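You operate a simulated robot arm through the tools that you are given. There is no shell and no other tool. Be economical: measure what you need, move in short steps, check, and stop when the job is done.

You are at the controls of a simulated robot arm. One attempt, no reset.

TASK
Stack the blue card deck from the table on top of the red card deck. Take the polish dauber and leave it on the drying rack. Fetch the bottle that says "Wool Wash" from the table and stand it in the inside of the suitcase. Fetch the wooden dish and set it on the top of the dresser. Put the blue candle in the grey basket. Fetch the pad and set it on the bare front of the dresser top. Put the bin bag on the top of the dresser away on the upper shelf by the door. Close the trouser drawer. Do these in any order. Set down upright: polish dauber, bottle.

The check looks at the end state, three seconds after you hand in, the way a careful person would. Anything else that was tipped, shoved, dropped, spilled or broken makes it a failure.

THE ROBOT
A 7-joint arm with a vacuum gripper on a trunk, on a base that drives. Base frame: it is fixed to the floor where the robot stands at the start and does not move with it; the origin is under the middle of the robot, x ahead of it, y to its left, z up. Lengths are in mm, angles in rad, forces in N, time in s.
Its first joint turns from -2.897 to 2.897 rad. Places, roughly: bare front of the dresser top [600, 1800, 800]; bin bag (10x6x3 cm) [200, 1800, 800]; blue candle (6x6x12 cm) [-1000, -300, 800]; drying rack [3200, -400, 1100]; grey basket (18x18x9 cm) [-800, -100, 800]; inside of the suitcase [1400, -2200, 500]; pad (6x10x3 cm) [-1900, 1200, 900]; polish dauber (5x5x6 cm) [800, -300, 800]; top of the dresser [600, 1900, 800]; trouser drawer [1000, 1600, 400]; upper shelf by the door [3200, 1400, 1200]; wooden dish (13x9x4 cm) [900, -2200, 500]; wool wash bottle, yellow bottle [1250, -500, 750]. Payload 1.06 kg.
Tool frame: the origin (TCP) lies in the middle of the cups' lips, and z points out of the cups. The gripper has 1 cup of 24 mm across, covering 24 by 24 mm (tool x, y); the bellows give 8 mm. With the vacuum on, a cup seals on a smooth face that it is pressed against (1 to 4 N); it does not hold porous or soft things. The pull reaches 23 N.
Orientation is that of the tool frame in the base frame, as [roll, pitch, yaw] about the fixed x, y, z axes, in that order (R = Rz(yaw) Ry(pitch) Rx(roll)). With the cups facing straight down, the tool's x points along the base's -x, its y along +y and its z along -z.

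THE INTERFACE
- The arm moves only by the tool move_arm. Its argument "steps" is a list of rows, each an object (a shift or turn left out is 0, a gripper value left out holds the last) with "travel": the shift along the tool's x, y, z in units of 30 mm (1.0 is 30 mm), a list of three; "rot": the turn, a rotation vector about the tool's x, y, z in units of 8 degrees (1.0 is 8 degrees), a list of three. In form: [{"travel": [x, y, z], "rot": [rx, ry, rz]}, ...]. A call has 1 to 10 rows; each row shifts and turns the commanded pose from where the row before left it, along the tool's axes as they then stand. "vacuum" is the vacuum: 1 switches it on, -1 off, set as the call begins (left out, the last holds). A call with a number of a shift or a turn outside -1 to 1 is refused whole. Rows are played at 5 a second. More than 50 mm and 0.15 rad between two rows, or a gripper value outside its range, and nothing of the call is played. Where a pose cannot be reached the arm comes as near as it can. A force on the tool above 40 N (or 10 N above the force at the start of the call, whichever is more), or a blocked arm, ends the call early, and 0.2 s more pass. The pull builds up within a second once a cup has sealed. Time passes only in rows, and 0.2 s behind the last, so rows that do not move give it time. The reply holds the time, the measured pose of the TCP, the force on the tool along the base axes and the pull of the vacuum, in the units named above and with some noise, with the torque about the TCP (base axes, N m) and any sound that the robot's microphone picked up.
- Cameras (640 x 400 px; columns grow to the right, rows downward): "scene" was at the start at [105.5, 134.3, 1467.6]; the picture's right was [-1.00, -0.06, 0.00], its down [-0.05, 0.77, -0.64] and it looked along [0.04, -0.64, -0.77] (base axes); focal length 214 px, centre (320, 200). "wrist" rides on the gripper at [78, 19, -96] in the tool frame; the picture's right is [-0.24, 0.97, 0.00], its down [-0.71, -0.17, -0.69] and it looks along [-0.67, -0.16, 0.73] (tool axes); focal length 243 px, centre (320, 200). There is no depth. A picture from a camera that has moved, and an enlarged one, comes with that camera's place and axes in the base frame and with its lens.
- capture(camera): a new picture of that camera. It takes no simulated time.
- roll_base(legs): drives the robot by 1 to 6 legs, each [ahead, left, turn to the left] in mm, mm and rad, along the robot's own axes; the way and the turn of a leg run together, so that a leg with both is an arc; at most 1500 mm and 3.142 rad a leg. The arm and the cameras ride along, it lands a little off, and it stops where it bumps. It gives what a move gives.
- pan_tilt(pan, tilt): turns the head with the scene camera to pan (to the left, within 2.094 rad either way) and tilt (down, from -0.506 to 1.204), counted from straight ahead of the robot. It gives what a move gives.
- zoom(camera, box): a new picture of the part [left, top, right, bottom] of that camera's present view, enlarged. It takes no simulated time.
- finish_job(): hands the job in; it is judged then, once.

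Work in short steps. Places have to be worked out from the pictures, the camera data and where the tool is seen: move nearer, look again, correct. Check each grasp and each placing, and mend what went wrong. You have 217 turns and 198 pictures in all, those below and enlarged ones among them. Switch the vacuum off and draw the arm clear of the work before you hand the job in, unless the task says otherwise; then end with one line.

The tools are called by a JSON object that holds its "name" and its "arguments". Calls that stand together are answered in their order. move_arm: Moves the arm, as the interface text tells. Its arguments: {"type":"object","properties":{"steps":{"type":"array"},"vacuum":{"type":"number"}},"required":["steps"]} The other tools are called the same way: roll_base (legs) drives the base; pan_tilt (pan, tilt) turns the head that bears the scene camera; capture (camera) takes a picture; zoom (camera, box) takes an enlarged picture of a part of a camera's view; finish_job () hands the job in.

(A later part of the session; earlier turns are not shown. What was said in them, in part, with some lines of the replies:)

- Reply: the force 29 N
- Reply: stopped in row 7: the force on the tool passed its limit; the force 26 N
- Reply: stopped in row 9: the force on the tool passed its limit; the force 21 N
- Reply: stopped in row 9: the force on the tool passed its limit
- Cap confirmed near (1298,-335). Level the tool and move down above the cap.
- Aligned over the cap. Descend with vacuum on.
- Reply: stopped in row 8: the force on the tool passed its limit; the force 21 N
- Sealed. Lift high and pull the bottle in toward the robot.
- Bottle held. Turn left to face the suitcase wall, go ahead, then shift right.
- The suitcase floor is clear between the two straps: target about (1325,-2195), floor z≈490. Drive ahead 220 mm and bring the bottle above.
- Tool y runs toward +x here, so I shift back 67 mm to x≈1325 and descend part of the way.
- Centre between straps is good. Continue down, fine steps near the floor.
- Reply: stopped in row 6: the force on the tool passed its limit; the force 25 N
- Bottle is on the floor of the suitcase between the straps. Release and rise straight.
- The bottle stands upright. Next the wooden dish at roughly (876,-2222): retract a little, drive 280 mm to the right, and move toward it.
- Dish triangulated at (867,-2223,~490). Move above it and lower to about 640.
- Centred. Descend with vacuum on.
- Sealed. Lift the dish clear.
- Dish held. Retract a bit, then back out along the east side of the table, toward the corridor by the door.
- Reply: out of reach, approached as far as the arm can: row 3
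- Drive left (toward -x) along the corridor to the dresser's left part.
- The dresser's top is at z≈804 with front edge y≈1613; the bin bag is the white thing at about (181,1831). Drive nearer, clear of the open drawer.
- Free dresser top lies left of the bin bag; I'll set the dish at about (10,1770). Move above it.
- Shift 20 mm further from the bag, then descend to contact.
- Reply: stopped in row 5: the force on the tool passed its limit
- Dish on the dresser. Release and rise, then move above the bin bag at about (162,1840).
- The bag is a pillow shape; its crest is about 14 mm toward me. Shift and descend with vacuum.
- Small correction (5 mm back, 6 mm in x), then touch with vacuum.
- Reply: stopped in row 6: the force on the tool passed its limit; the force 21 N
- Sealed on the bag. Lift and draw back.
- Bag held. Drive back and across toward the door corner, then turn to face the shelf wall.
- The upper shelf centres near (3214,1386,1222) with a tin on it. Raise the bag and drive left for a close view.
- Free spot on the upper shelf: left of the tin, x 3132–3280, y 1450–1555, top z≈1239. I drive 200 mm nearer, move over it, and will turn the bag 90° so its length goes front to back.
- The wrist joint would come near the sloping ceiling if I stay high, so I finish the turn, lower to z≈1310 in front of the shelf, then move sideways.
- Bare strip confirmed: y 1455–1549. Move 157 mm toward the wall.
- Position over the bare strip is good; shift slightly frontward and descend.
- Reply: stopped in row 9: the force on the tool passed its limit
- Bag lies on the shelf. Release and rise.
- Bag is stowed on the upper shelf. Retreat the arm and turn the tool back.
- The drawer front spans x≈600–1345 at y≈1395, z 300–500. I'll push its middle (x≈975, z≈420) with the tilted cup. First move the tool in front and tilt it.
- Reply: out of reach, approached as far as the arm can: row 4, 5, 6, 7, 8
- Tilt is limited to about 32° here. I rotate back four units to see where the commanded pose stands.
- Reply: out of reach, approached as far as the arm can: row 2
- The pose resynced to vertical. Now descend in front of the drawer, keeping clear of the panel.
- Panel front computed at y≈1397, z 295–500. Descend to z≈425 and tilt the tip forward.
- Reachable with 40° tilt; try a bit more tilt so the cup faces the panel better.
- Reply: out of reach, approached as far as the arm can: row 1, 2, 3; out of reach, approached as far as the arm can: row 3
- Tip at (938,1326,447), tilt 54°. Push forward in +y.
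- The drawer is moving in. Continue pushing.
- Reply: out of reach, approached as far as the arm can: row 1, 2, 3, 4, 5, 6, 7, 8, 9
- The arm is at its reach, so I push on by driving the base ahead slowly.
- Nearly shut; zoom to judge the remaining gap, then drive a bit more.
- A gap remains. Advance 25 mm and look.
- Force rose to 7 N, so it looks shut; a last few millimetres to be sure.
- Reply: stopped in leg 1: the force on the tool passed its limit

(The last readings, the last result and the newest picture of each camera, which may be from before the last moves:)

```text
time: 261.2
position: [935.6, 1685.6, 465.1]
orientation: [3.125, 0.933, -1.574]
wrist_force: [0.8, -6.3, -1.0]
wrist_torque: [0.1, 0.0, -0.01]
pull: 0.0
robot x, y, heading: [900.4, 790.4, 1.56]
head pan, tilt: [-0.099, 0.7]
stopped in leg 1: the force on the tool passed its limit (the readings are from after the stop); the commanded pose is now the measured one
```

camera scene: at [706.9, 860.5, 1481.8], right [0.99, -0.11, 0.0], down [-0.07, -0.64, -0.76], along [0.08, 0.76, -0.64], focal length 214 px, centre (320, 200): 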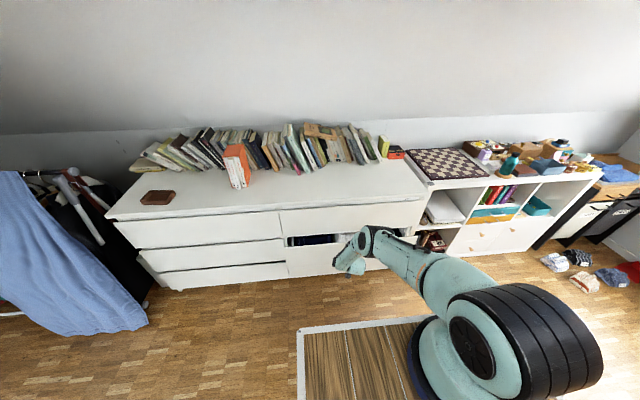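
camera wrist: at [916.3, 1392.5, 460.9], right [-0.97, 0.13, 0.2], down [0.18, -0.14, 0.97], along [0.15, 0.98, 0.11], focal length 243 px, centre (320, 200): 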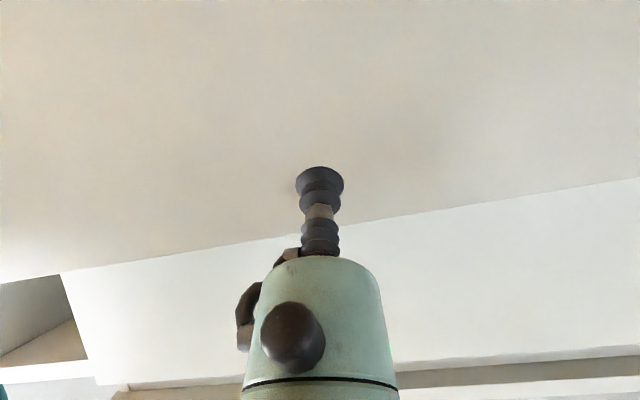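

Hard stop reached: closed. Back off, then straighten and raise the tool.

{"name": "roll_base", "arguments": {"legs": [[-220, 0, 0.005]]}}

{"name": "move_arm", "arguments": {"steps": [{"rot": [0, 1, 0]}, {"rot": [0, 1, 0]}, {"rot": [0, 1, 0]}, {"rot": [0, 1, 0]}, {"rot": [0, 1, 0]}, {"rot": [0, 1, 0]}, {"rot": [0, 0.65, 0]}, {"travel": [0.5, 0, -1]}, {"travel": [0.5, 0, -1]}, {"travel": [0.5, 0, -1]}]}}

{"name": "move_arm", "arguments": {"steps": [{"travel": [0.4, 0, -1]}, {"travel": [0.4, 0, -1]}, {"travel": [0.4, 0, -1]}, {"travel": [0.4, 0, -1]}, {"travel": [0.4, 0, -1]}, {"travel": [0.4, 0, -1]}, {"travel": [0.4, 0, -1]}, {"travel": [0.4, 0, -1]}, {"travel": [0.4, 0, -1]}, {"travel": [0.4, 0, -1]}]}}

{"name": "move_arm", "arguments": {"steps": [{"travel": [0.4, 0, -1]}, {"travel": [0.4, 0, -1]}, {"travel": [0.4, 0, -1]}, {"travel": [0.4, 0, -1]}, {"travel": [0.4, 0, -1]}, {"travel": [0.4, 0, -1]}, {"travel": [0.4, 0, -1]}, {"travel": [0.4, 0, -1]}, {"travel": [0.4, 0, -1]}]}}

{"name": "capture", "arguments": {"camera": "scene"}}

```text
time: 262.9
position: [930.9, 1466.9, 464.4]
orientation: [3.125, 0.935, -1.571]
wrist_force: [-0.4, -0.3, 0.7]
wrist_torque: [-0.01, -0.02, 0.01]
pull: 0.2
robot x, y, heading: [902.6, 564.9, 1.565]
head pan, tilt: [-0.099, 0.7]
```

```text
time: 265.1
position: [943.6, 1377.2, 558.8]
orientation: [3.131, 0.055, -1.557]
wrist_force: [-0.4, 0.5, 0.7]
wrist_torque: [-0.01, -0.02, 0.02]
pull: 0.1
out of reach, approached as far as the arm can: row 6, 7
robot x, y, heading: [904.6, 565.7, 1.567]
head pan, tilt: [-0.099, 0.7]
```

```text
time: 267.3
position: [946.8, 1240.6, 850.4]
orientation: [3.132, 0.056, -1.557]
wrist_force: [0.3, 0.6, 0.4]
wrist_torque: [0.0, 0.02, 0.0]
pull: 0.0
robot x, y, heading: [904.7, 567.3, 1.565]
head pan, tilt: [-0.099, 0.7]
```

```text
time: 269.3
position: [952.6, 1117.1, 1115.8]
orientation: [3.131, 0.057, -1.556]
wrist_force: [0.3, 0.5, -0.2]
wrist_torque: [-0.04, -0.02, -0.02]
pull: 0.0
robot x, y, heading: [901.7, 566.6, 1.568]
head pan, tilt: [-0.099, 0.7]
```

```text
94 pictures are left
camera scene: at [705.7, 755.1, 1481.7], right [0.99, -0.1, 0.0], down [-0.07, -0.64, -0.76], along [0.08, 0.76, -0.64], focal length 214 px, centre (320, 200)
```

scene: 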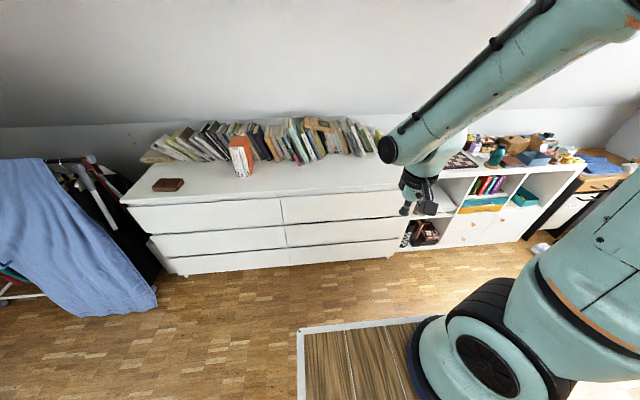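

Drawer is closed, flush with the rest. Next the pad: turn to face -x and drive toward the window side to look.

{"name": "move_arm", "arguments": {"steps": [{"rot": [0, 0.4, 0]}]}}

{"name": "roll_base", "arguments": {"legs": [[0, 0, 1.57], [1300, 0, 0]]}}

{"name": "pan_tilt", "arguments": {"pan": 0, "tilt": 0.5}}

{"name": "capture", "arguments": {"camera": "scene"}}

```text
time: 269.7
position: [953.1, 1116.4, 1114.5]
orientation: [3.133, -0.001, -1.557]
wrist_force: [0.1, -0.6, 0.2]
wrist_torque: [0.0, 0.0, -0.02]
pull: 0.1
robot x, y, heading: [907.3, 569.1, 1.567]
head pan, tilt: [-0.099, 0.7]
```

```text
time: 280.0
position: [-943.9, 616.0, 1114.2]
orientation: [3.132, 0.0, 0.016]
wrist_force: [0.0, 0.2, 0.3]
wrist_torque: [0.01, 0.0, 0.01]
pull: 0.1
robot x, y, heading: [-393.2, 571.2, 3.138]
head pan, tilt: [-0.099, 0.7]
```

```text
time: 280.8
position: [-945.7, 615.4, 1114.5]
orientation: [3.132, -0.002, 0.018]
wrist_force: [-0.2, 0.1, 0.4]
wrist_torque: [0.01, 0.01, 0.0]
pull: 0.1
robot x, y, heading: [-397.7, 572.0, 3.139]
head pan, tilt: [0.0, 0.499]
```

```text
93 pictures are left
camera scene: at [-586.5, 361.8, 1499.4], right [0.0, 1.0, 0.0], down [0.48, 0.0, -0.88], along [-0.88, 0.0, -0.48], focal length 214 px, centre (320, 200)
```

scene: 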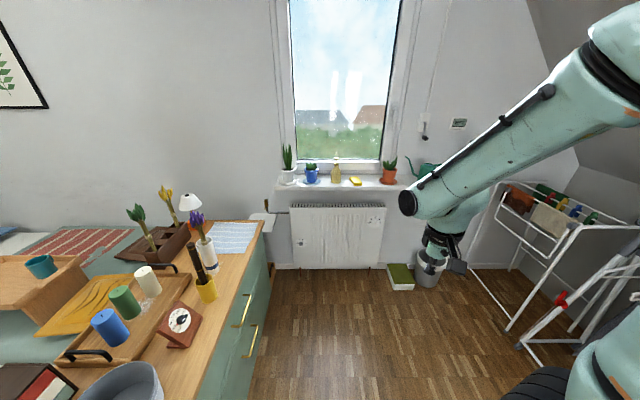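

Zoom on the sill and on the drying frame on the right to find the pad.

{"name": "zoom", "arguments": {"camera": "scene", "box": [270, 130, 440, 230]}}

{"name": "zoom", "arguments": {"camera": "scene", "box": [470, 150, 640, 280]}}

{"name": "zoom", "arguments": {"camera": "scene", "box": [0, 180, 280, 400]}}

{"name": "capture", "arguments": {"camera": "wrist"}}

```text
3.76 times, centred on (355, 180) of scene
camera zoom: at [-586.5, 361.8, 1499.4], right [0.0, 1.0, 0.0], down [0.48, 0.0, -0.88], along [-0.88, 0.0, -0.48], focal length 807 px, centre (188, 275)
```

zoom: 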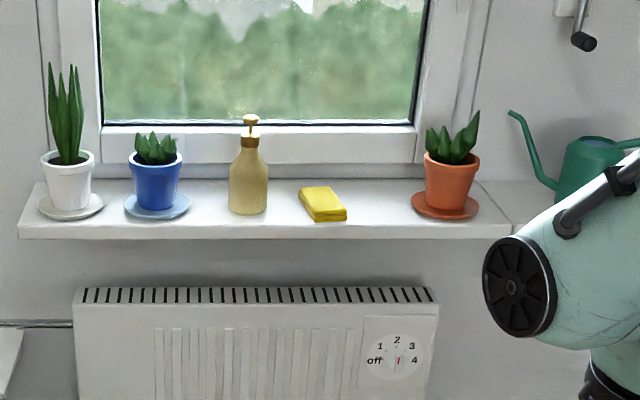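

```text
3.08 times, centred on (555, 215) of scene
camera zoom: at [-586.5, 361.8, 1499.4], right [0.0, 1.0, 0.0], down [0.48, 0.0, -0.88], along [-0.88, 0.0, -0.48], focal length 660 px, centre (-403, 154)
```

zoom: 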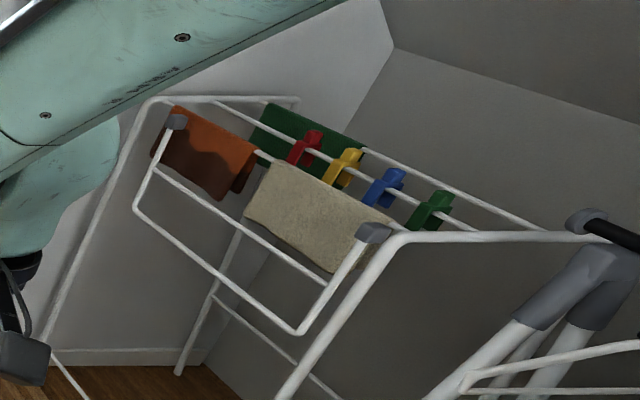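

```text
1.82 times, centred on (140, 290) of scene
camera zoom: at [-586.5, 361.8, 1499.4], right [0.0, 1.0, 0.0], down [0.48, 0.0, -0.88], along [-0.88, 0.0, -0.48], focal length 390 px, centre (647, 36)
```

zoom: 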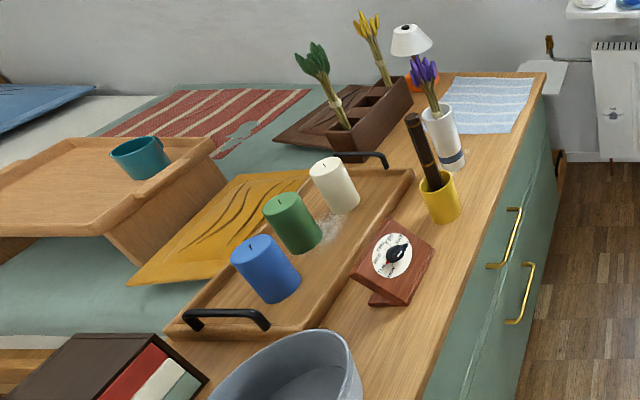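

```text
89 pictures are left
camera wrist: at [-866.6, 598.6, 1209.7], right [-0.22, -0.98, 0.01], down [-0.71, 0.17, 0.68], along [-0.67, 0.14, -0.73], focal length 243 px, centre (320, 200)
```

wrist: 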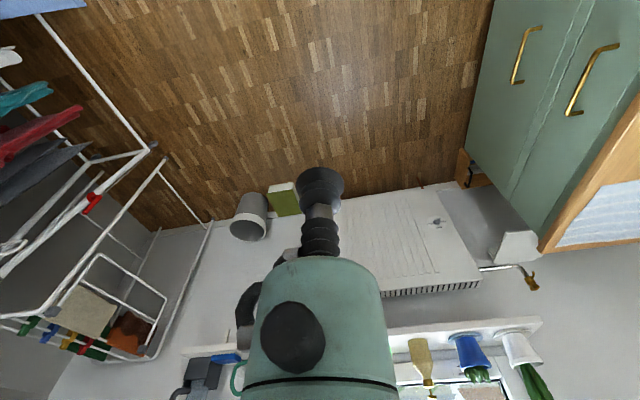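

A blue pad lies on the right-hand sill at about (-1902,1227,920), beside the watering can. Drive closer.

{"name": "roll_base", "arguments": {"legs": [[620, 0, 0], [0, -330, 0]]}}

{"name": "move_arm", "arguments": {"steps": [{"travel": [0, 0, -1]}, {"travel": [0, 0, -1]}, {"travel": [0, 0, -1]}, {"travel": [0, 0, -1]}]}}

{"name": "pan_tilt", "arguments": {"pan": -0.4, "tilt": 0.5}}

{"name": "capture", "arguments": {"camera": "scene"}}

{"name": "capture", "arguments": {"camera": "wrist"}}

```text
time: 286.1
position: [-1565.0, 948.6, 1115.0]
orientation: [3.129, 0.0, 0.018]
wrist_force: [0.7, -0.2, 0.4]
wrist_torque: [0.0, 0.0, -0.04]
pull: 0.1
robot x, y, heading: [-1018.2, 904.5, 3.143]
head pan, tilt: [0.0, 0.499]
```

```text
time: 287.1
position: [-1563.4, 951.8, 1234.4]
orientation: [3.132, 0.0, 0.015]
wrist_force: [-0.2, 0.8, 0.7]
wrist_torque: [0.0, 0.01, 0.01]
pull: 0.1
robot x, y, heading: [-1017.5, 900.9, 3.141]
head pan, tilt: [0.0, 0.499]
```

```text
time: 287.9
position: [-1563.9, 950.2, 1234.5]
orientation: [3.132, -0.001, 0.018]
wrist_force: [1.1, 0.1, -0.6]
wrist_torque: [0.0, 0.0, 0.01]
pull: 0.0
robot x, y, heading: [-1016.3, 905.9, 3.141]
head pan, tilt: [-0.4, 0.499]
```

```text
88 pictures are left
camera scene: at [-1200.0, 730.3, 1499.5], right [0.39, 0.92, 0.0], down [0.44, -0.19, -0.88], along [-0.81, 0.34, -0.48], focal length 214 px, centre (320, 200)
```

scene: 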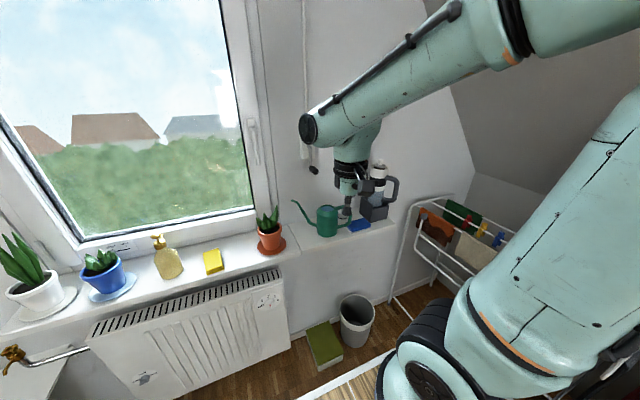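

```text
87 pictures are left
camera wrist: at [-1486.5, 933.8, 1329.6], right [-0.22, -0.98, 0.01], down [-0.71, 0.17, 0.68], along [-0.67, 0.14, -0.73], focal length 243 px, centre (320, 200)
```

wrist: 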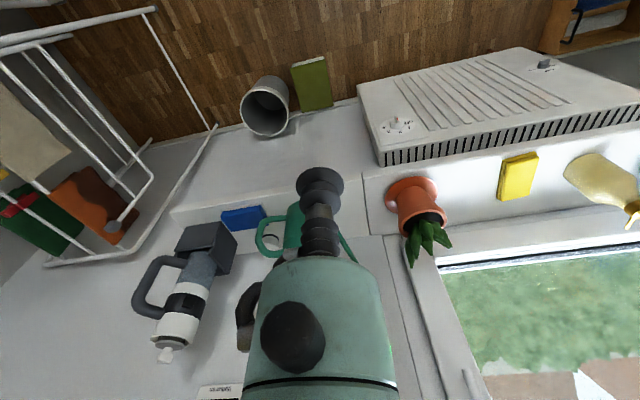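

The pad comes out at (-1881,1212), top z≈917. Move above it.

{"name": "move_arm", "arguments": {"steps": [{"travel": [-1, -0.87, 0.3]}, {"travel": [-1, -0.87, 0.3]}, {"travel": [-1, -0.87, 0.3]}, {"travel": [-1, -0.87, 0.3]}, {"travel": [-1, -0.87, 0.3]}, {"travel": [-1, -0.87, 0.3]}, {"travel": [-1, -0.87, 0.3]}, {"travel": [-1, -0.87, 0.3]}, {"travel": [-1, -0.87, 0.3]}, {"travel": [-1, -0.87, 0.3]}]}}

{"name": "capture", "arguments": {"camera": "wrist"}}

{"name": "zoom", "arguments": {"camera": "scene", "box": [260, 100, 460, 280]}}

```text
time: 290.1
position: [-1869.3, 1206.1, 1143.8]
orientation: [3.132, 0.001, 0.017]
wrist_force: [-0.5, -0.4, -0.1]
wrist_torque: [0.06, 0.0, 0.01]
pull: 0.1
robot x, y, heading: [-1017.0, 904.5, 3.138]
head pan, tilt: [-0.4, 0.499]
```

```text
86 pictures are left
camera wrist: at [-1791.0, 1188.3, 1238.5], right [-0.22, -0.98, 0.01], down [-0.71, 0.17, 0.68], along [-0.67, 0.14, -0.73], focal length 243 px, centre (320, 200)
```

wrist: 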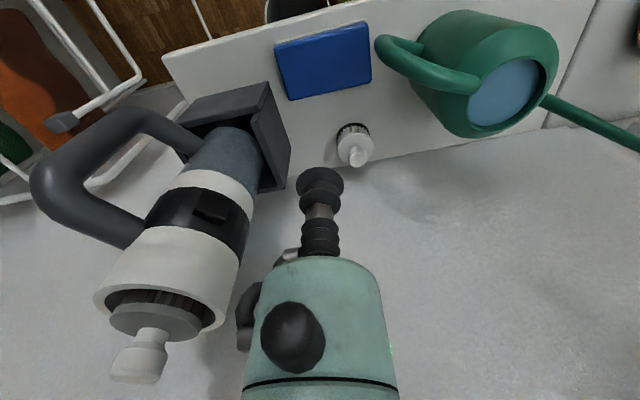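

```text
2.22 times, centred on (360, 190) of scene
camera zoom: at [-1199.4, 730.0, 1499.5], right [0.39, 0.92, 0.0], down [0.44, -0.19, -0.88], along [-0.81, 0.34, -0.48], focal length 477 px, centre (231, 222)
```

zoom: 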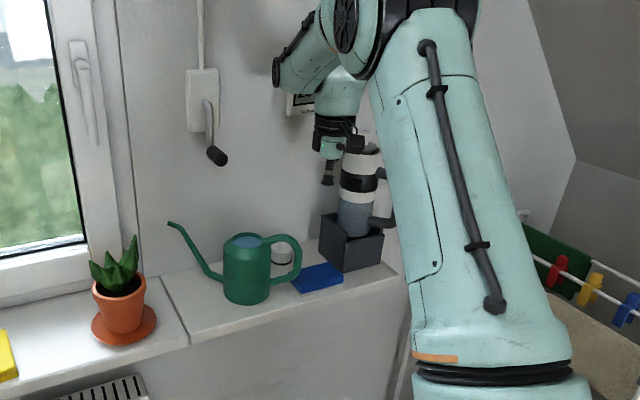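

Already over the pad; the can and flask leave enough room. Descend.

{"name": "move_arm", "arguments": {"steps": [{"travel": [0, 0, 1]}, {"travel": [0, 0, 1]}, {"travel": [0, 0, 1]}, {"travel": [0, 0, 1]}, {"travel": [0, 0, 1]}, {"travel": [0, 0, 1]}]}}

{"name": "capture", "arguments": {"camera": "wrist"}}

```text
time: 291.5
position: [-1869.9, 1201.8, 961.4]
orientation: [3.132, 0.0, 0.017]
wrist_force: [0.5, 0.5, -0.1]
wrist_torque: [0.0, 0.01, -0.01]
pull: 0.1
robot x, y, heading: [-1013.1, 907.0, 3.139]
head pan, tilt: [-0.4, 0.499]
```

```text
84 pictures are left
camera wrist: at [-1791.7, 1185.0, 1056.7], right [-0.22, -0.98, 0.01], down [-0.71, 0.17, 0.68], along [-0.67, 0.14, -0.73], focal length 243 px, centre (320, 200)
```

wrist: 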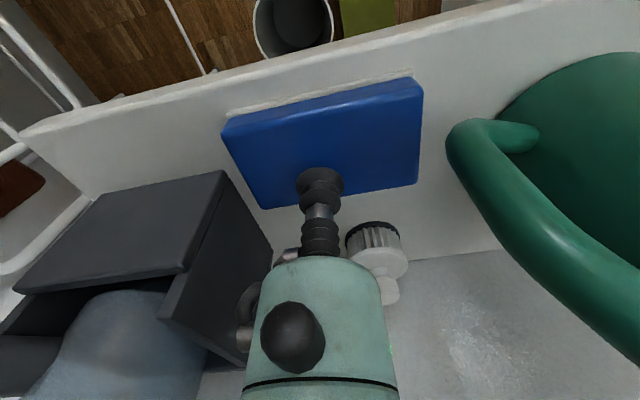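

Centred. Touch with vacuum on.

{"name": "move_arm", "arguments": {"steps": [{"travel": [0, 0, 0.8]}, {"travel": [0, 0, 0.2]}, {"travel": [0, 0, 0.15]}, {"travel": [0, 0, 0.15]}, {"travel": [0, 0, 0.15]}, {"travel": [0, 0, 0.15]}, {"travel": [0, 0, 0.15]}, {"travel": [0, 0, 0.15]}], "vacuum": 1}}

```text
time: 292.1
position: [-1872.3, 1203.8, 938.2]
orientation: [3.136, 0.009, 0.017]
wrist_force: [-1.0, 0.4, 15.2]
wrist_torque: [0.07, 0.02, -0.01]
pull: 22.6
robot x, y, heading: [-1015.9, 902.7, 3.137]
head pan, tilt: [-0.4, 0.499]
stopped in row 2: the force on the tool passed its limit (the readings are from after the stop); the commanded pose is now the measured one
```

Sealed at z≈938. Lift straight up, then draw back.

{"name": "move_arm", "arguments": {"steps": [{"travel": [0, 0, -0.3]}, {"travel": [0, 0, -1]}, {"travel": [0, 0, -1]}, {"travel": [0, 0, -1]}, {"travel": [0, 0, -1]}, {"travel": [0, 0, -1]}, {"travel": [0, 0, -1]}, {"travel": [0, 0, -1]}, {"travel": [0, 0, -1]}]}}

{"name": "move_arm", "arguments": {"steps": [{"travel": [1, 0.8, -0.2]}, {"travel": [1, 0.8, -0.2]}, {"travel": [1, 0.8, -0.2]}, {"travel": [1, 0.8, 0]}, {"travel": [1, 0.8, 0]}, {"travel": [1, 0.8, 0]}, {"travel": [1, 0.8, 0]}, {"travel": [1, 0.8, 0]}, {"travel": [1, 0.8, 0]}]}}

{"name": "capture", "arguments": {"camera": "wrist"}}

{"name": "capture", "arguments": {"camera": "scene"}}

```text
time: 294.1
position: [-1871.2, 1204.4, 1187.1]
orientation: [3.133, 0.006, 0.017]
wrist_force: [0.2, 0.2, -0.8]
wrist_torque: [0.0, -0.01, -0.05]
pull: 22.8
robot x, y, heading: [-1014.0, 909.0, 3.138]
head pan, tilt: [-0.4, 0.499]
```

```text
time: 296.1
position: [-1595.8, 995.1, 1203.0]
orientation: [3.133, 0.007, 0.017]
wrist_force: [-1.0, -0.3, -1.0]
wrist_torque: [-0.02, -0.02, 0.04]
pull: 22.9
robot x, y, heading: [-1015.2, 901.4, 3.141]
head pan, tilt: [-0.4, 0.499]
```

```text
83 pictures are left
camera wrist: at [-1517.0, 977.3, 1298.0], right [-0.22, -0.98, 0.01], down [-0.71, 0.16, 0.69], along [-0.67, 0.14, -0.73], focal length 243 px, centre (320, 200)
```

wrist: 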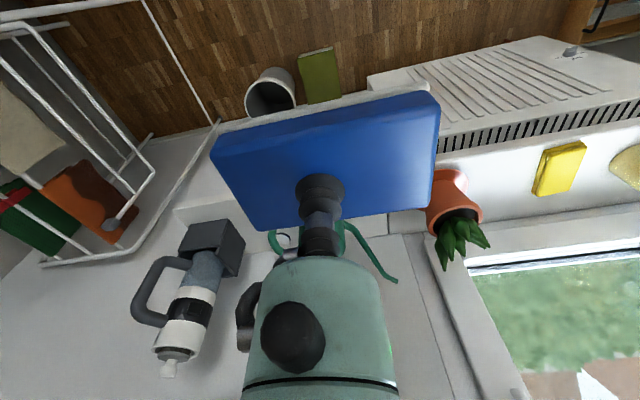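

```text
82 pictures are left
camera scene: at [-1200.4, 730.4, 1499.4], right [0.39, 0.92, 0.0], down [0.44, -0.19, -0.88], along [-0.81, 0.34, -0.48], focal length 214 px, centre (320, 200)
```

scene: 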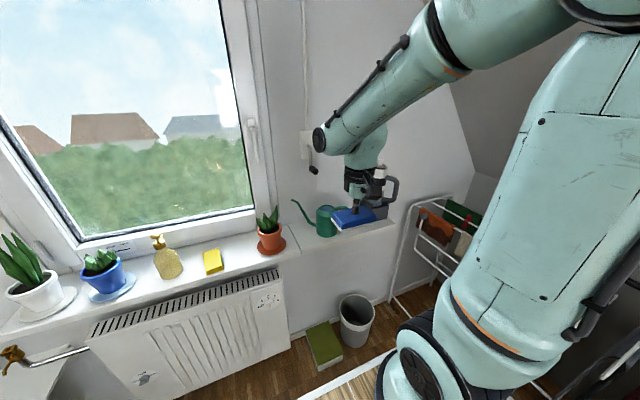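

Pad held. Drive back along the corridor to the dresser and face it.

{"name": "roll_base", "arguments": {"legs": [[0, 330, 0], [-820, 0, 0], [-800, 0, 0], [0, 0, -1.57], [420, 0, 0]]}}

{"name": "pan_tilt", "arguments": {"pan": 0, "tilt": 0.6}}

{"name": "capture", "arguments": {"camera": "scene"}}

{"name": "capture", "arguments": {"camera": "wrist"}}

```text
time: 312.1
position: [666.7, 1580.4, 1204.2]
orientation: [3.133, 0.006, -1.526]
wrist_force: [-0.2, 1.0, 0.0]
wrist_torque: [0.01, -0.03, 0.0]
pull: 23.0
robot x, y, heading: [592.4, 1001.0, 1.6]
head pan, tilt: [-0.4, 0.499]
```

```text
time: 313.0
position: [668.0, 1580.3, 1202.2]
orientation: [3.133, 0.005, -1.526]
wrist_force: [0.2, 0.3, -0.9]
wrist_torque: [-0.03, 0.01, 0.01]
pull: 22.4
robot x, y, heading: [592.7, 998.1, 1.595]
head pan, tilt: [0.0, 0.6]
```

```text
81 pictures are left
camera scene: at [378.9, 1183.2, 1490.4], right [1.0, 0.03, 0.0], down [0.01, -0.56, -0.83], along [-0.02, 0.82, -0.56], focal length 214 px, centre (320, 200)
```

scene: 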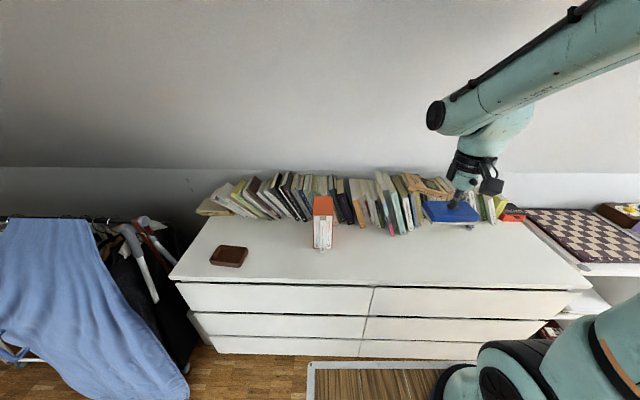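

```text
80 pictures are left
camera wrist: at [652.7, 1500.4, 1298.4], right [-0.98, 0.19, 0.01], down [0.14, 0.71, 0.69], along [0.12, 0.68, -0.73], focal length 243 px, centre (320, 200)
```

wrist: 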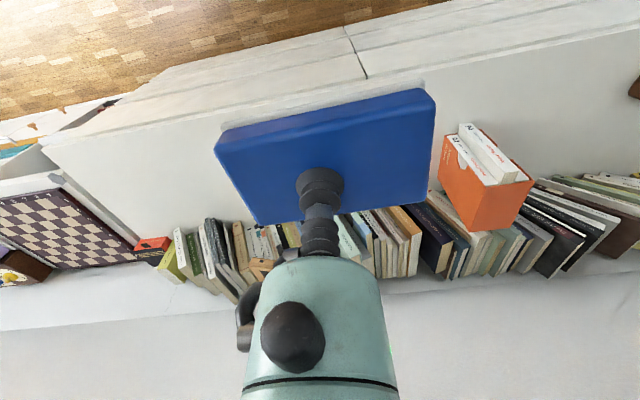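

Bare front runs y≈1648–1930. I set the pad at about (620,1770): move over and descend.

{"name": "move_arm", "arguments": {"steps": [{"travel": [-0.63, 0.13, 0.9]}, {"travel": [-0.63, 0.13, 0.9]}, {"travel": [-0.63, 0.13, 0.9]}, {"travel": [-0.63, 0.13, 0.9]}, {"travel": [-0.63, 0.13, 0.9]}, {"travel": [-0.63, 0.13, 0.9]}, {"travel": [-0.63, 0.13, 0.9]}, {"travel": [-0.63, 0.13, 0.9]}, {"travel": [-0.63, 0.13, 0.9]}, {"travel": [-0.63, 0.13, 0.9]}]}}

{"name": "capture", "arguments": {"camera": "scene"}}

```text
time: 315.2
position: [619.0, 1768.5, 935.0]
orientation: [3.132, 0.006, -1.525]
wrist_force: [0.1, 0.3, -0.7]
wrist_torque: [-0.04, 0.02, 0.01]
pull: 23.4
robot x, y, heading: [591.4, 1000.7, 1.595]
head pan, tilt: [0.0, 0.6]
```

```text
79 pictures are left
camera scene: at [378.8, 1182.8, 1490.5], right [1.0, 0.03, 0.0], down [0.01, -0.56, -0.83], along [-0.02, 0.82, -0.56], focal length 214 px, centre (320, 200)
```

scene: 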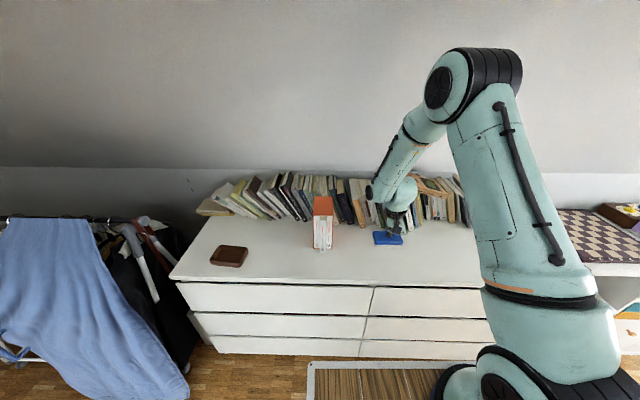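

{"name": "move_arm", "arguments": {"steps": [{"travel": [0, 0, 1]}, {"travel": [0, 0, 1]}, {"travel": [0, 0, 1]}, {"travel": [0, 0, 0.8]}, {"travel": [0, 0, 0.2]}, {"travel": [0, 0, 0.2]}, {"travel": [0, 0, 0.2]}, {"travel": [0, 0, 0.2]}, {"travel": [0, 0, 0.2]}, {"travel": [0, 0, 0.2]}]}}

{"name": "zoom", "arguments": {"camera": "scene", "box": [300, 170, 480, 300]}}

```text
time: 317.1
position: [616.9, 1770.3, 797.3]
orientation: [3.135, 0.011, -1.527]
wrist_force: [-1.0, -3.8, 20.2]
wrist_torque: [0.03, -0.07, -0.09]
pull: 22.9
robot x, y, heading: [592.4, 1000.0, 1.6]
head pan, tilt: [0.0, 0.6]
stopped in row 9: the force on the tool passed its limit (the readings are from after the stop); the commanded pose is now the measured one
```

```text
3.08 times, centred on (390, 235) of scene
camera zoom: at [378.7, 1182.2, 1490.5], right [1.0, 0.03, 0.0], down [0.01, -0.56, -0.83], along [-0.02, 0.83, -0.56], focal length 660 px, centre (105, 92)
```

zoom: 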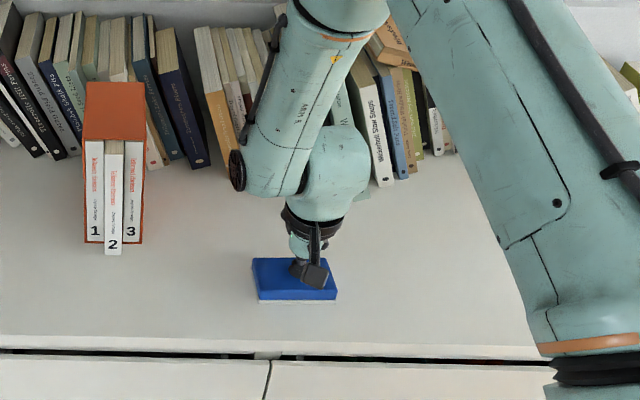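

Pad rests on the bare front. Release, rise and draw back.

{"name": "move_arm", "arguments": {"steps": [{"travel": [0, 0, -0.1]}, {"travel": [0, 0, 0]}, {"travel": [0, 0, 0]}, {"travel": [0, 0, -0.3]}, {"travel": [0, 0, -0.7]}, {"travel": [0, 0, -1]}, {"travel": [0, 0, -1]}, {"travel": [0, 0, -1]}, {"travel": [0, 0, -1]}, {"travel": [0, 0, -1]}], "vacuum": -1}}

{"name": "move_arm", "arguments": {"steps": [{"travel": [0.7, 0, -1]}, {"travel": [0.7, 0, -1]}, {"travel": [0.7, 0, -1]}, {"travel": [0.7, 0, -1]}, {"travel": [0.7, 0, -1]}, {"travel": [0.7, 0, -1]}, {"travel": [0.7, 0, -1]}, {"travel": [0.7, 0, -1]}, {"travel": [0.7, 0, 0]}]}}

{"name": "capture", "arguments": {"camera": "scene"}}

```text
time: 319.4
position: [618.0, 1770.4, 977.7]
orientation: [3.136, 0.006, -1.527]
wrist_force: [-0.5, 0.1, -0.3]
wrist_torque: [-0.02, -0.01, -0.01]
pull: 0.1
robot x, y, heading: [591.6, 999.7, 1.595]
head pan, tilt: [0.0, 0.6]
```

```text
time: 321.4
position: [628.0, 1579.2, 1216.4]
orientation: [3.134, 0.007, -1.526]
wrist_force: [-0.3, 0.2, -0.7]
wrist_torque: [-0.07, -0.03, 0.0]
pull: 0.1
robot x, y, heading: [595.0, 1000.5, 1.596]
head pan, tilt: [0.0, 0.6]
```

```text
77 pictures are left
camera scene: at [378.7, 1183.5, 1490.3], right [1.0, 0.03, 0.0], down [0.01, -0.56, -0.82], along [-0.02, 0.82, -0.57], focal length 214 px, centre (320, 200)
```

scene: 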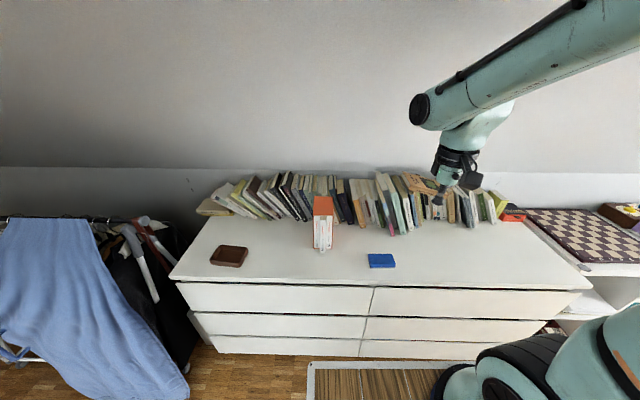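

Six of eight tasks look done. Last: candle into the grey basket. Candle near (-979,-276), basket near (-834,-127). Drive to (-950,560) facing -y.

{"name": "roll_base", "arguments": {"legs": [[-440, 0, 0], [0, 0, 1.55], [780, 0, 0], [760, 0, 0], [0, 0, 1.57]]}}

{"name": "pan_tilt", "arguments": {"pan": 0, "tilt": 0.75}}

{"name": "capture", "arguments": {"camera": "scene"}}

{"name": "capture", "arguments": {"camera": "wrist"}}

```text
time: 339.1
position: [-970.7, -35.1, 1216.7]
orientation: [3.136, 0.009, 1.606]
wrist_force: [0.4, 0.7, -0.1]
wrist_torque: [-0.03, 0.0, 0.01]
pull: 0.0
robot x, y, heading: [-927.4, 546.2, -1.55]
head pan, tilt: [0.0, 0.6]
```

```text
time: 339.9
position: [-968.3, -35.8, 1216.7]
orientation: [3.134, 0.009, 1.609]
wrist_force: [0.4, -0.6, -0.5]
wrist_torque: [0.0, -0.02, 0.0]
pull: 0.0
robot x, y, heading: [-930.6, 548.6, -1.554]
head pan, tilt: [0.0, 0.75]
```

```text
76 pictures are left
camera scene: at [-715.9, 366.0, 1477.6], right [-1.0, -0.02, 0.0], down [-0.01, 0.68, -0.73], along [0.01, -0.73, -0.68], focal length 214 px, centre (320, 200)
```

scene: 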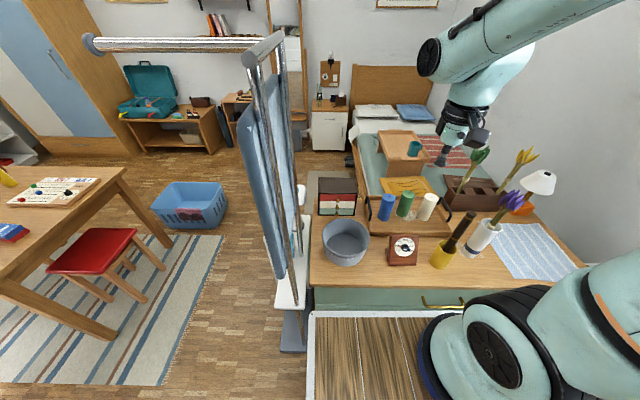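

```text
75 pictures are left
camera wrist: at [-955.3, 43.6, 1310.6], right [0.98, -0.2, 0.01], down [-0.15, -0.71, 0.69], along [-0.13, -0.68, -0.72], focal length 243 px, centre (320, 200)
```

wrist: 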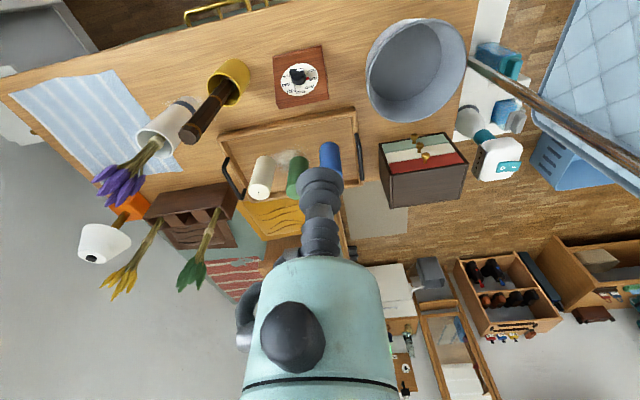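

Zoom on the candles and basket.

{"name": "zoom", "arguments": {"camera": "scene", "box": [300, 160, 460, 280]}}

{"name": "zoom", "arguments": {"camera": "wrist", "box": [200, 10, 480, 210]}}

```text
3.33 times, centred on (380, 220) of scene
camera zoom: at [-715.9, 366.0, 1477.6], right [-1.0, -0.02, 0.0], down [-0.01, 0.68, -0.73], along [0.01, -0.73, -0.68], focal length 715 px, centre (120, 133)
```

zoom: 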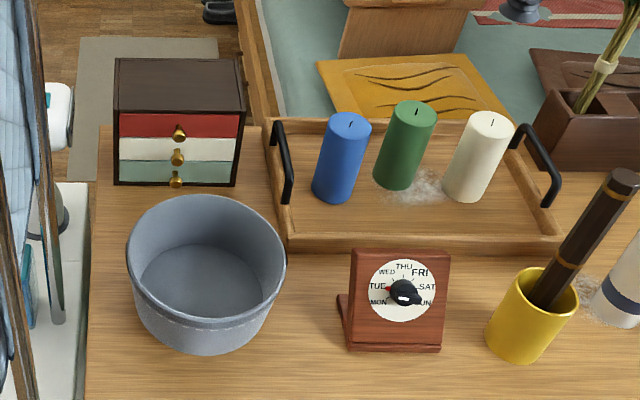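

```text
2.00 times, centred on (340, 110) of wrist
camera zoom: at [-955.3, 43.6, 1310.6], right [0.98, -0.2, 0.01], down [-0.15, -0.71, 0.69], along [-0.13, -0.68, -0.72], focal length 485 px, centre (280, 380)
```

zoom: 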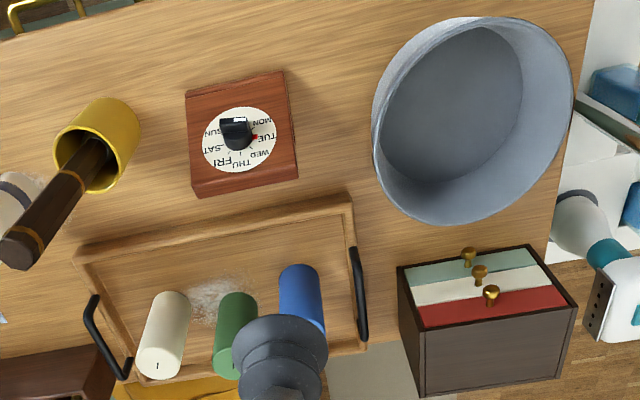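

Candle at about (-985,-280), top near z≈900; basket centre near (-808,-110). Move above the candle.

{"name": "move_arm", "arguments": {"steps": [{"travel": [-0.87, -0.095, 0.9]}, {"travel": [-0.87, -0.095, 0.9]}, {"travel": [-0.87, -0.095, 0.9]}, {"travel": [-0.87, -0.095, 0.9]}, {"travel": [-0.87, -0.095, 0.9]}, {"travel": [-0.87, -0.095, 0.9]}, {"travel": [-0.87, -0.095, 0.9]}, {"travel": [-0.87, -0.095, 0.9]}, {"travel": [-0.87, -0.095, 0.9]}]}}

{"name": "capture", "arguments": {"camera": "wrist"}}

{"name": "zoom", "arguments": {"camera": "scene", "box": [320, 130, 480, 250]}}

```text
time: 341.9
position: [-984.0, -274.8, 975.3]
orientation: [3.133, 0.009, 1.608]
wrist_force: [0.6, 0.1, -0.6]
wrist_torque: [0.02, 0.01, 0.0]
pull: 0.2
robot x, y, heading: [-932.5, 544.1, -1.553]
head pan, tilt: [0.0, 0.75]
```

```text
72 pictures are left
camera wrist: at [-969.7, -194.1, 1069.2], right [0.98, -0.2, 0.01], down [-0.15, -0.71, 0.69], along [-0.13, -0.68, -0.72], focal length 243 px, centre (320, 200)
```

wrist: 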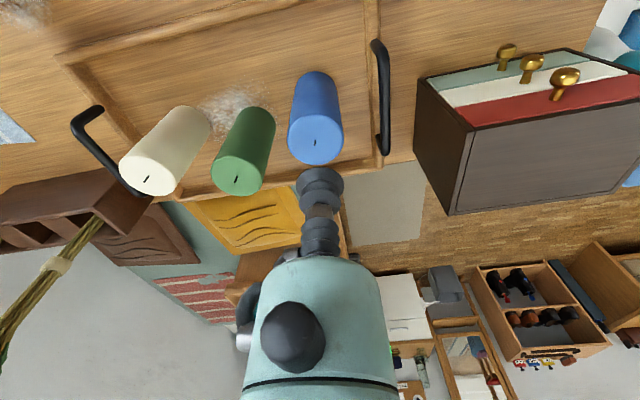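

```text
3.33 times, centred on (400, 190) of scene
camera zoom: at [-715.8, 366.5, 1477.6], right [-1.0, -0.02, 0.0], down [-0.01, 0.68, -0.73], along [0.01, -0.73, -0.68], focal length 715 px, centre (53, 233)
```

zoom: 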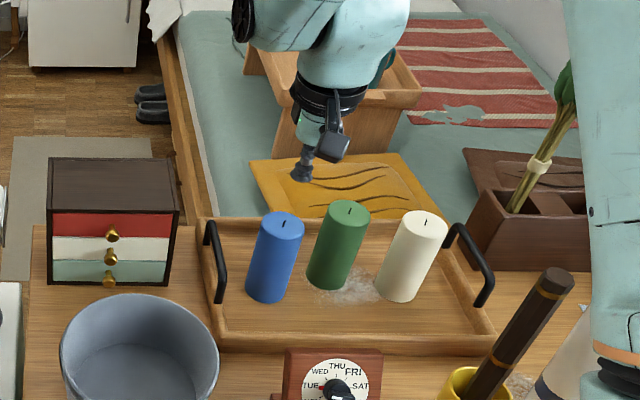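

The candle's top triangulates to (-991,-294,~888), wick in the middle. I centre the hollow cup on the wick and go down part-way.

{"name": "move_arm", "arguments": {"steps": [{"travel": [-0.63, -0.25, 0.5]}, {"travel": [0, 0, 0.7]}]}}

{"name": "capture", "arguments": {"camera": "wrist"}}

{"name": "zoom", "arguments": {"camera": "scene", "box": [340, 150, 440, 230]}}

```text
time: 342.4
position: [-990.8, -291.8, 940.2]
orientation: [3.135, 0.01, 1.611]
wrist_force: [0.4, 0.1, -0.2]
wrist_torque: [0.0, -0.02, 0.02]
pull: 0.1
robot x, y, heading: [-930.8, 547.2, -1.553]
head pan, tilt: [0.0, 0.75]
```

```text
70 pictures are left
camera wrist: at [-976.5, -213.1, 1033.3], right [0.98, -0.2, 0.01], down [-0.15, -0.71, 0.69], along [-0.13, -0.68, -0.72], focal length 243 px, centre (320, 200)
```

wrist: 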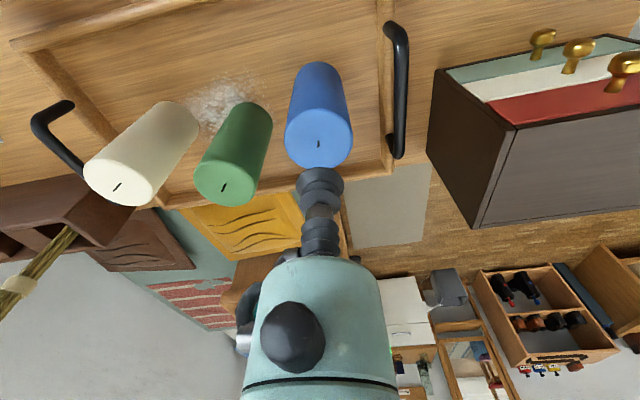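

```text
5.00 times, centred on (390, 190) of scene
camera zoom: at [-715.8, 366.2, 1477.5], right [-1.0, -0.02, 0.0], down [-0.01, 0.68, -0.73], along [0.01, -0.73, -0.68], focal length 1072 px, centre (-30, 250)
```

zoom: 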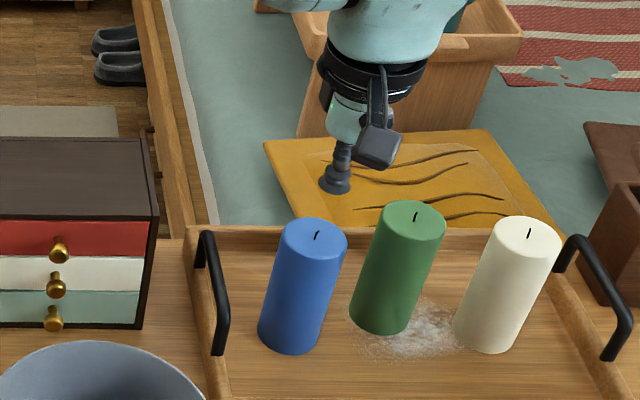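

Small 6 mm forward correction, then lower with vacuum on until contact.

{"name": "move_arm", "arguments": {"steps": [{"travel": [-0.17, -0.08, 0.6]}, {"travel": [0, 0, 0.5]}, {"travel": [0, 0, 0.15]}, {"travel": [0, 0, 0.15]}, {"travel": [0, 0, 0.15]}, {"travel": [0, 0, 0.15]}, {"travel": [0, 0, 0.15]}, {"travel": [0, 0, 0.15]}, {"travel": [0, 0, 0.15]}, {"travel": [0, 0, 0.15]}], "vacuum": 1}}

{"name": "zoom", "arguments": {"camera": "scene", "box": [340, 150, 440, 230]}}

```text
time: 344.6
position: [-991.8, -298.0, 870.3]
orientation: [3.135, 0.01, 1.608]
wrist_force: [0.4, 3.4, 7.5]
wrist_torque: [0.08, 0.06, -0.01]
pull: 22.9
robot x, y, heading: [-932.5, 541.8, -1.552]
head pan, tilt: [0.0, 0.75]
```

```text
5.00 times, centred on (390, 190) of scene
camera zoom: at [-715.8, 366.5, 1477.6], right [-1.0, -0.02, 0.0], down [-0.01, 0.68, -0.73], along [0.01, -0.73, -0.68], focal length 1072 px, centre (-30, 250)
```

zoom: 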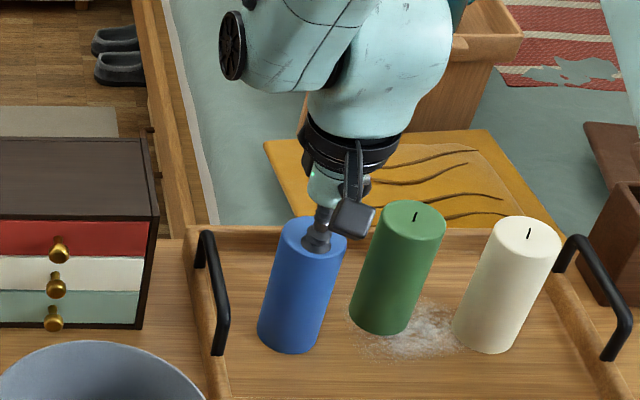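

Sealed. Lift and carry over the basket.

{"name": "move_arm", "arguments": {"steps": [{"travel": [0, 0, -0.3]}, {"travel": [0, 0, -1]}, {"travel": [0, 0, -1]}, {"travel": [0, 0, -1]}, {"travel": [0, 0, -1]}, {"travel": [0, 0, -1]}, {"travel": [0, 0, -1]}]}}

{"name": "move_arm", "arguments": {"steps": [{"travel": [0.86, 0.91, 0]}, {"travel": [0.86, 0.91, 0]}, {"travel": [0.86, 0.91, 0]}, {"travel": [0.86, 0.91, 0]}, {"travel": [0.86, 0.91, 0]}, {"travel": [0.86, 0.91, 0]}, {"travel": [0.86, 0.91, 0]}]}}

{"name": "capture", "arguments": {"camera": "scene"}}

{"name": "capture", "arguments": {"camera": "wrist"}}

```text
time: 346.2
position: [-995.3, -296.4, 1058.7]
orientation: [3.136, 0.007, 1.609]
wrist_force: [-0.7, -1.1, -2.2]
wrist_torque: [0.05, -0.01, 0.03]
pull: 23.6
robot x, y, heading: [-928.8, 542.4, -1.553]
head pan, tilt: [0.0, 0.75]
```

```text
time: 347.9
position: [-811.0, -110.9, 1058.5]
orientation: [3.135, 0.009, 1.609]
wrist_force: [-0.2, -0.2, -2.4]
wrist_torque: [0.05, 0.0, 0.0]
pull: 22.7
robot x, y, heading: [-930.4, 542.1, -1.557]
head pan, tilt: [0.0, 0.75]
```

```text
67 pictures are left
camera scene: at [-716.1, 365.6, 1477.5], right [-1.0, -0.02, 0.0], down [-0.01, 0.68, -0.73], along [0.01, -0.73, -0.68], focal length 214 px, centre (320, 200)
```

scene: 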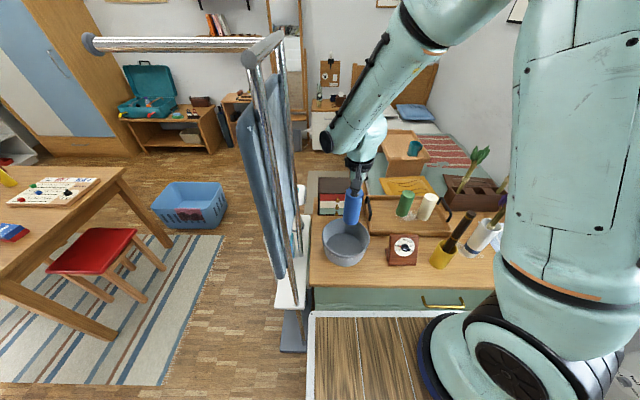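

```text
66 pictures are left
camera wrist: at [-795.7, -31.1, 1153.3], right [0.98, -0.2, 0.01], down [-0.15, -0.71, 0.69], along [-0.13, -0.68, -0.72], focal length 243 px, centre (320, 200)
```

wrist: 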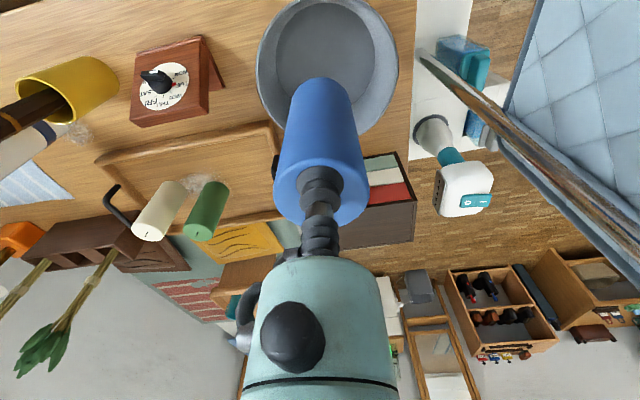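

Directly over the basket's bottom. Lower into it.

{"name": "move_arm", "arguments": {"steps": [{"travel": [0, 0, 1]}, {"travel": [0, 0, 1]}, {"travel": [0, 0, 1]}, {"travel": [0, 0, 1]}, {"travel": [0, 0, 1]}]}}

{"name": "zoom", "arguments": {"camera": "scene", "box": [300, 160, 420, 280]}}

{"name": "move_arm", "arguments": {"steps": [{"travel": [0, 0, 0.2]}, {"travel": [0, 0, 0.2]}, {"travel": [0, 0, 0.2]}, {"travel": [0, 0, 0.2]}, {"travel": [0, 0, 0.2]}, {"travel": [0, 0, 0.2]}, {"travel": [0, 0, 0.2]}, {"travel": [0, 0, 0.2]}, {"travel": [0, 0, 0.2]}]}}

{"name": "zoom", "arguments": {"camera": "scene", "box": [300, 160, 420, 280]}}

```text
time: 349.1
position: [-809.4, -109.9, 908.6]
orientation: [3.134, 0.008, 1.607]
wrist_force: [-0.4, 0.1, -2.5]
wrist_torque: [0.0, -0.01, 0.03]
pull: 23.1
robot x, y, heading: [-930.3, 546.1, -1.555]
head pan, tilt: [0.0, 0.75]
```

```text
3.33 times, centred on (360, 220) of scene
camera zoom: at [-716.0, 366.3, 1477.6], right [-1.0, -0.02, 0.0], down [-0.01, 0.68, -0.73], along [0.01, -0.73, -0.68], focal length 715 px, centre (187, 133)
```

zoom: 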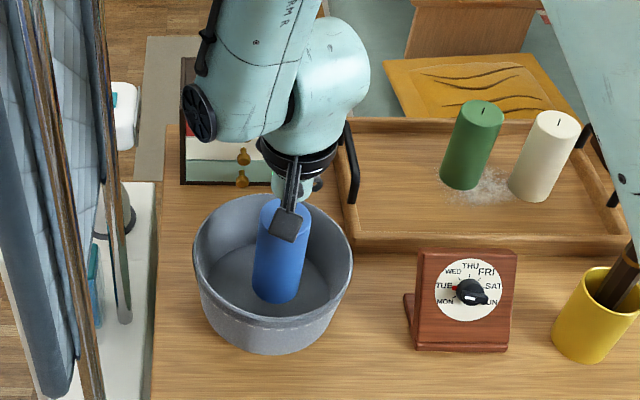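

```text
time: 351.2
position: [-809.2, -112.1, 857.7]
orientation: [3.131, 0.014, 1.61]
wrist_force: [-0.7, 4.5, 20.2]
wrist_torque: [-0.01, 0.09, -0.05]
pull: 22.4
robot x, y, heading: [-931.5, 544.1, -1.55]
head pan, tilt: [0.0, 0.75]
stopped in row 9: the force on the tool passed its limit (the readings are from after the stop); the commanded pose is now the measured one
```

```text
3.33 times, centred on (360, 220) of scene
camera zoom: at [-715.9, 366.9, 1477.7], right [-1.0, -0.02, 0.0], down [-0.01, 0.68, -0.73], along [0.01, -0.73, -0.68], focal length 715 px, centre (187, 133)
```

zoom: 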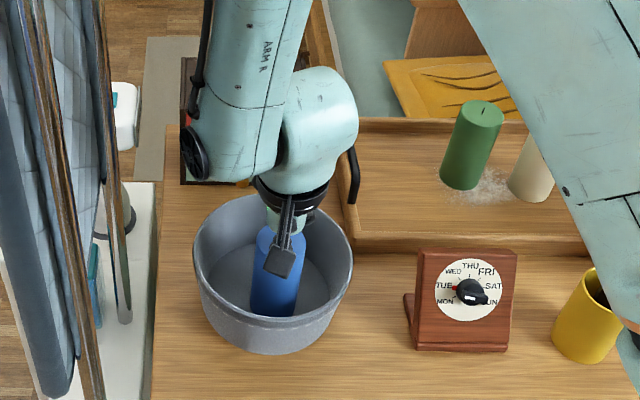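

Candle rests in the basket. Release and rise straight.

{"name": "move_arm", "arguments": {"steps": [{"travel": [0, 0, -0.1]}, {"travel": [0, 0, 0]}, {"travel": [0, 0, 0]}, {"travel": [0, 0, -0.2]}, {"travel": [0, 0, -0.6]}, {"travel": [0, 0, -1]}, {"travel": [0, 0, -1]}, {"travel": [0, 0, -1]}, {"travel": [0, 0, -1]}, {"travel": [0, 0, -1]}], "vacuum": -1}}

{"name": "move_arm", "arguments": {"steps": [{"travel": [0, 0, -1]}, {"travel": [0, 0, -1]}, {"travel": [0.4, -0.5, -1]}, {"travel": [0.4, -0.5, -1]}, {"travel": [0.4, -0.5, -1]}]}}

{"name": "capture", "arguments": {"camera": "scene"}}

{"name": "zoom", "arguments": {"camera": "scene", "box": [300, 160, 420, 280]}}

```text
time: 353.4
position: [-810.1, -111.2, 1031.8]
orientation: [3.133, 0.01, 1.61]
wrist_force: [-0.1, -0.1, 0.2]
wrist_torque: [0.03, 0.03, -0.04]
pull: 0.1
robot x, y, heading: [-929.9, 544.6, -1.551]
head pan, tilt: [0.0, 0.75]
```

```text
time: 354.6
position: [-858.4, -73.6, 1181.4]
orientation: [3.131, 0.012, 1.609]
wrist_force: [-0.1, -0.3, -0.6]
wrist_torque: [0.01, -0.02, 0.01]
pull: 0.1
robot x, y, heading: [-929.6, 545.4, -1.553]
head pan, tilt: [0.0, 0.75]
```

```text
63 pictures are left
camera scene: at [-715.5, 365.7, 1477.4], right [-1.0, -0.02, 0.0], down [-0.01, 0.68, -0.73], along [0.01, -0.73, -0.68], focal length 214 px, centre (320, 200)
```

scene: 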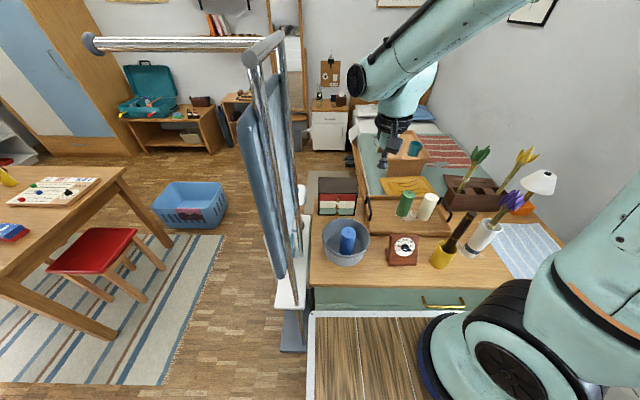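

```text
3.33 times, centred on (360, 220) of scene
camera zoom: at [-715.5, 365.7, 1477.4], right [-1.0, -0.02, 0.0], down [-0.01, 0.68, -0.73], along [0.01, -0.73, -0.68], focal length 715 px, centre (187, 133)
```

zoom: 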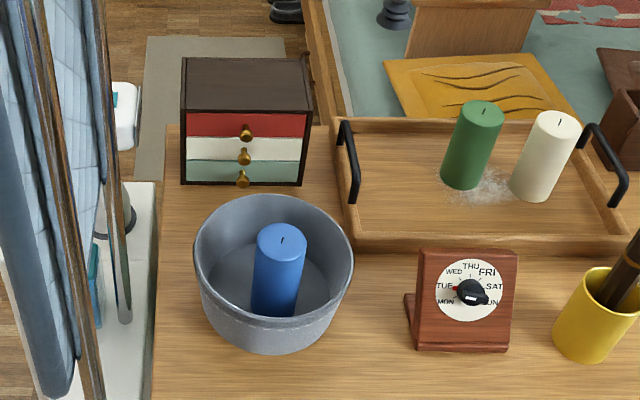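

All placed. One last check of the dresser from here.

{"name": "pan_tilt", "arguments": {"pan": 2.09, "tilt": 0.4}}

{"name": "zoom", "arguments": {"camera": "scene", "box": [180, 120, 420, 280]}}

```text
time: 356.6
position: [-857.9, -75.2, 1181.6]
orientation: [3.132, 0.012, 1.608]
wrist_force: [0.3, 0.4, -0.2]
wrist_torque: [0.0, 0.01, 0.02]
pull: 0.1
robot x, y, heading: [-932.0, 543.8, -1.552]
head pan, tilt: [2.089, 0.4]
```

```text
2.50 times, centred on (300, 200) of scene
camera zoom: at [-637.7, 496.3, 1508.6], right [0.51, -0.86, 0.0], down [-0.33, -0.2, -0.92], along [0.79, 0.47, -0.39], focal length 536 px, centre (370, 200)
```

zoom: 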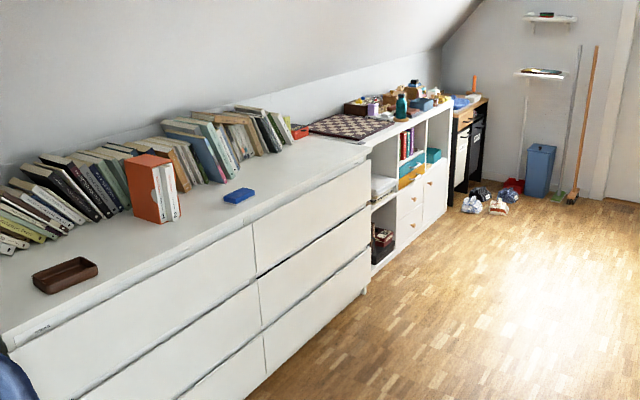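

The drawer is flush, and the dish and pad are in place. The vacuum is off and the arm is clear, so I hand the job in.

{"name": "finish_job", "arguments": {}}

```text
The job is handed in.
```

All eight tasks were done and checked by camera before I handed in; the check's verdict has not come back.
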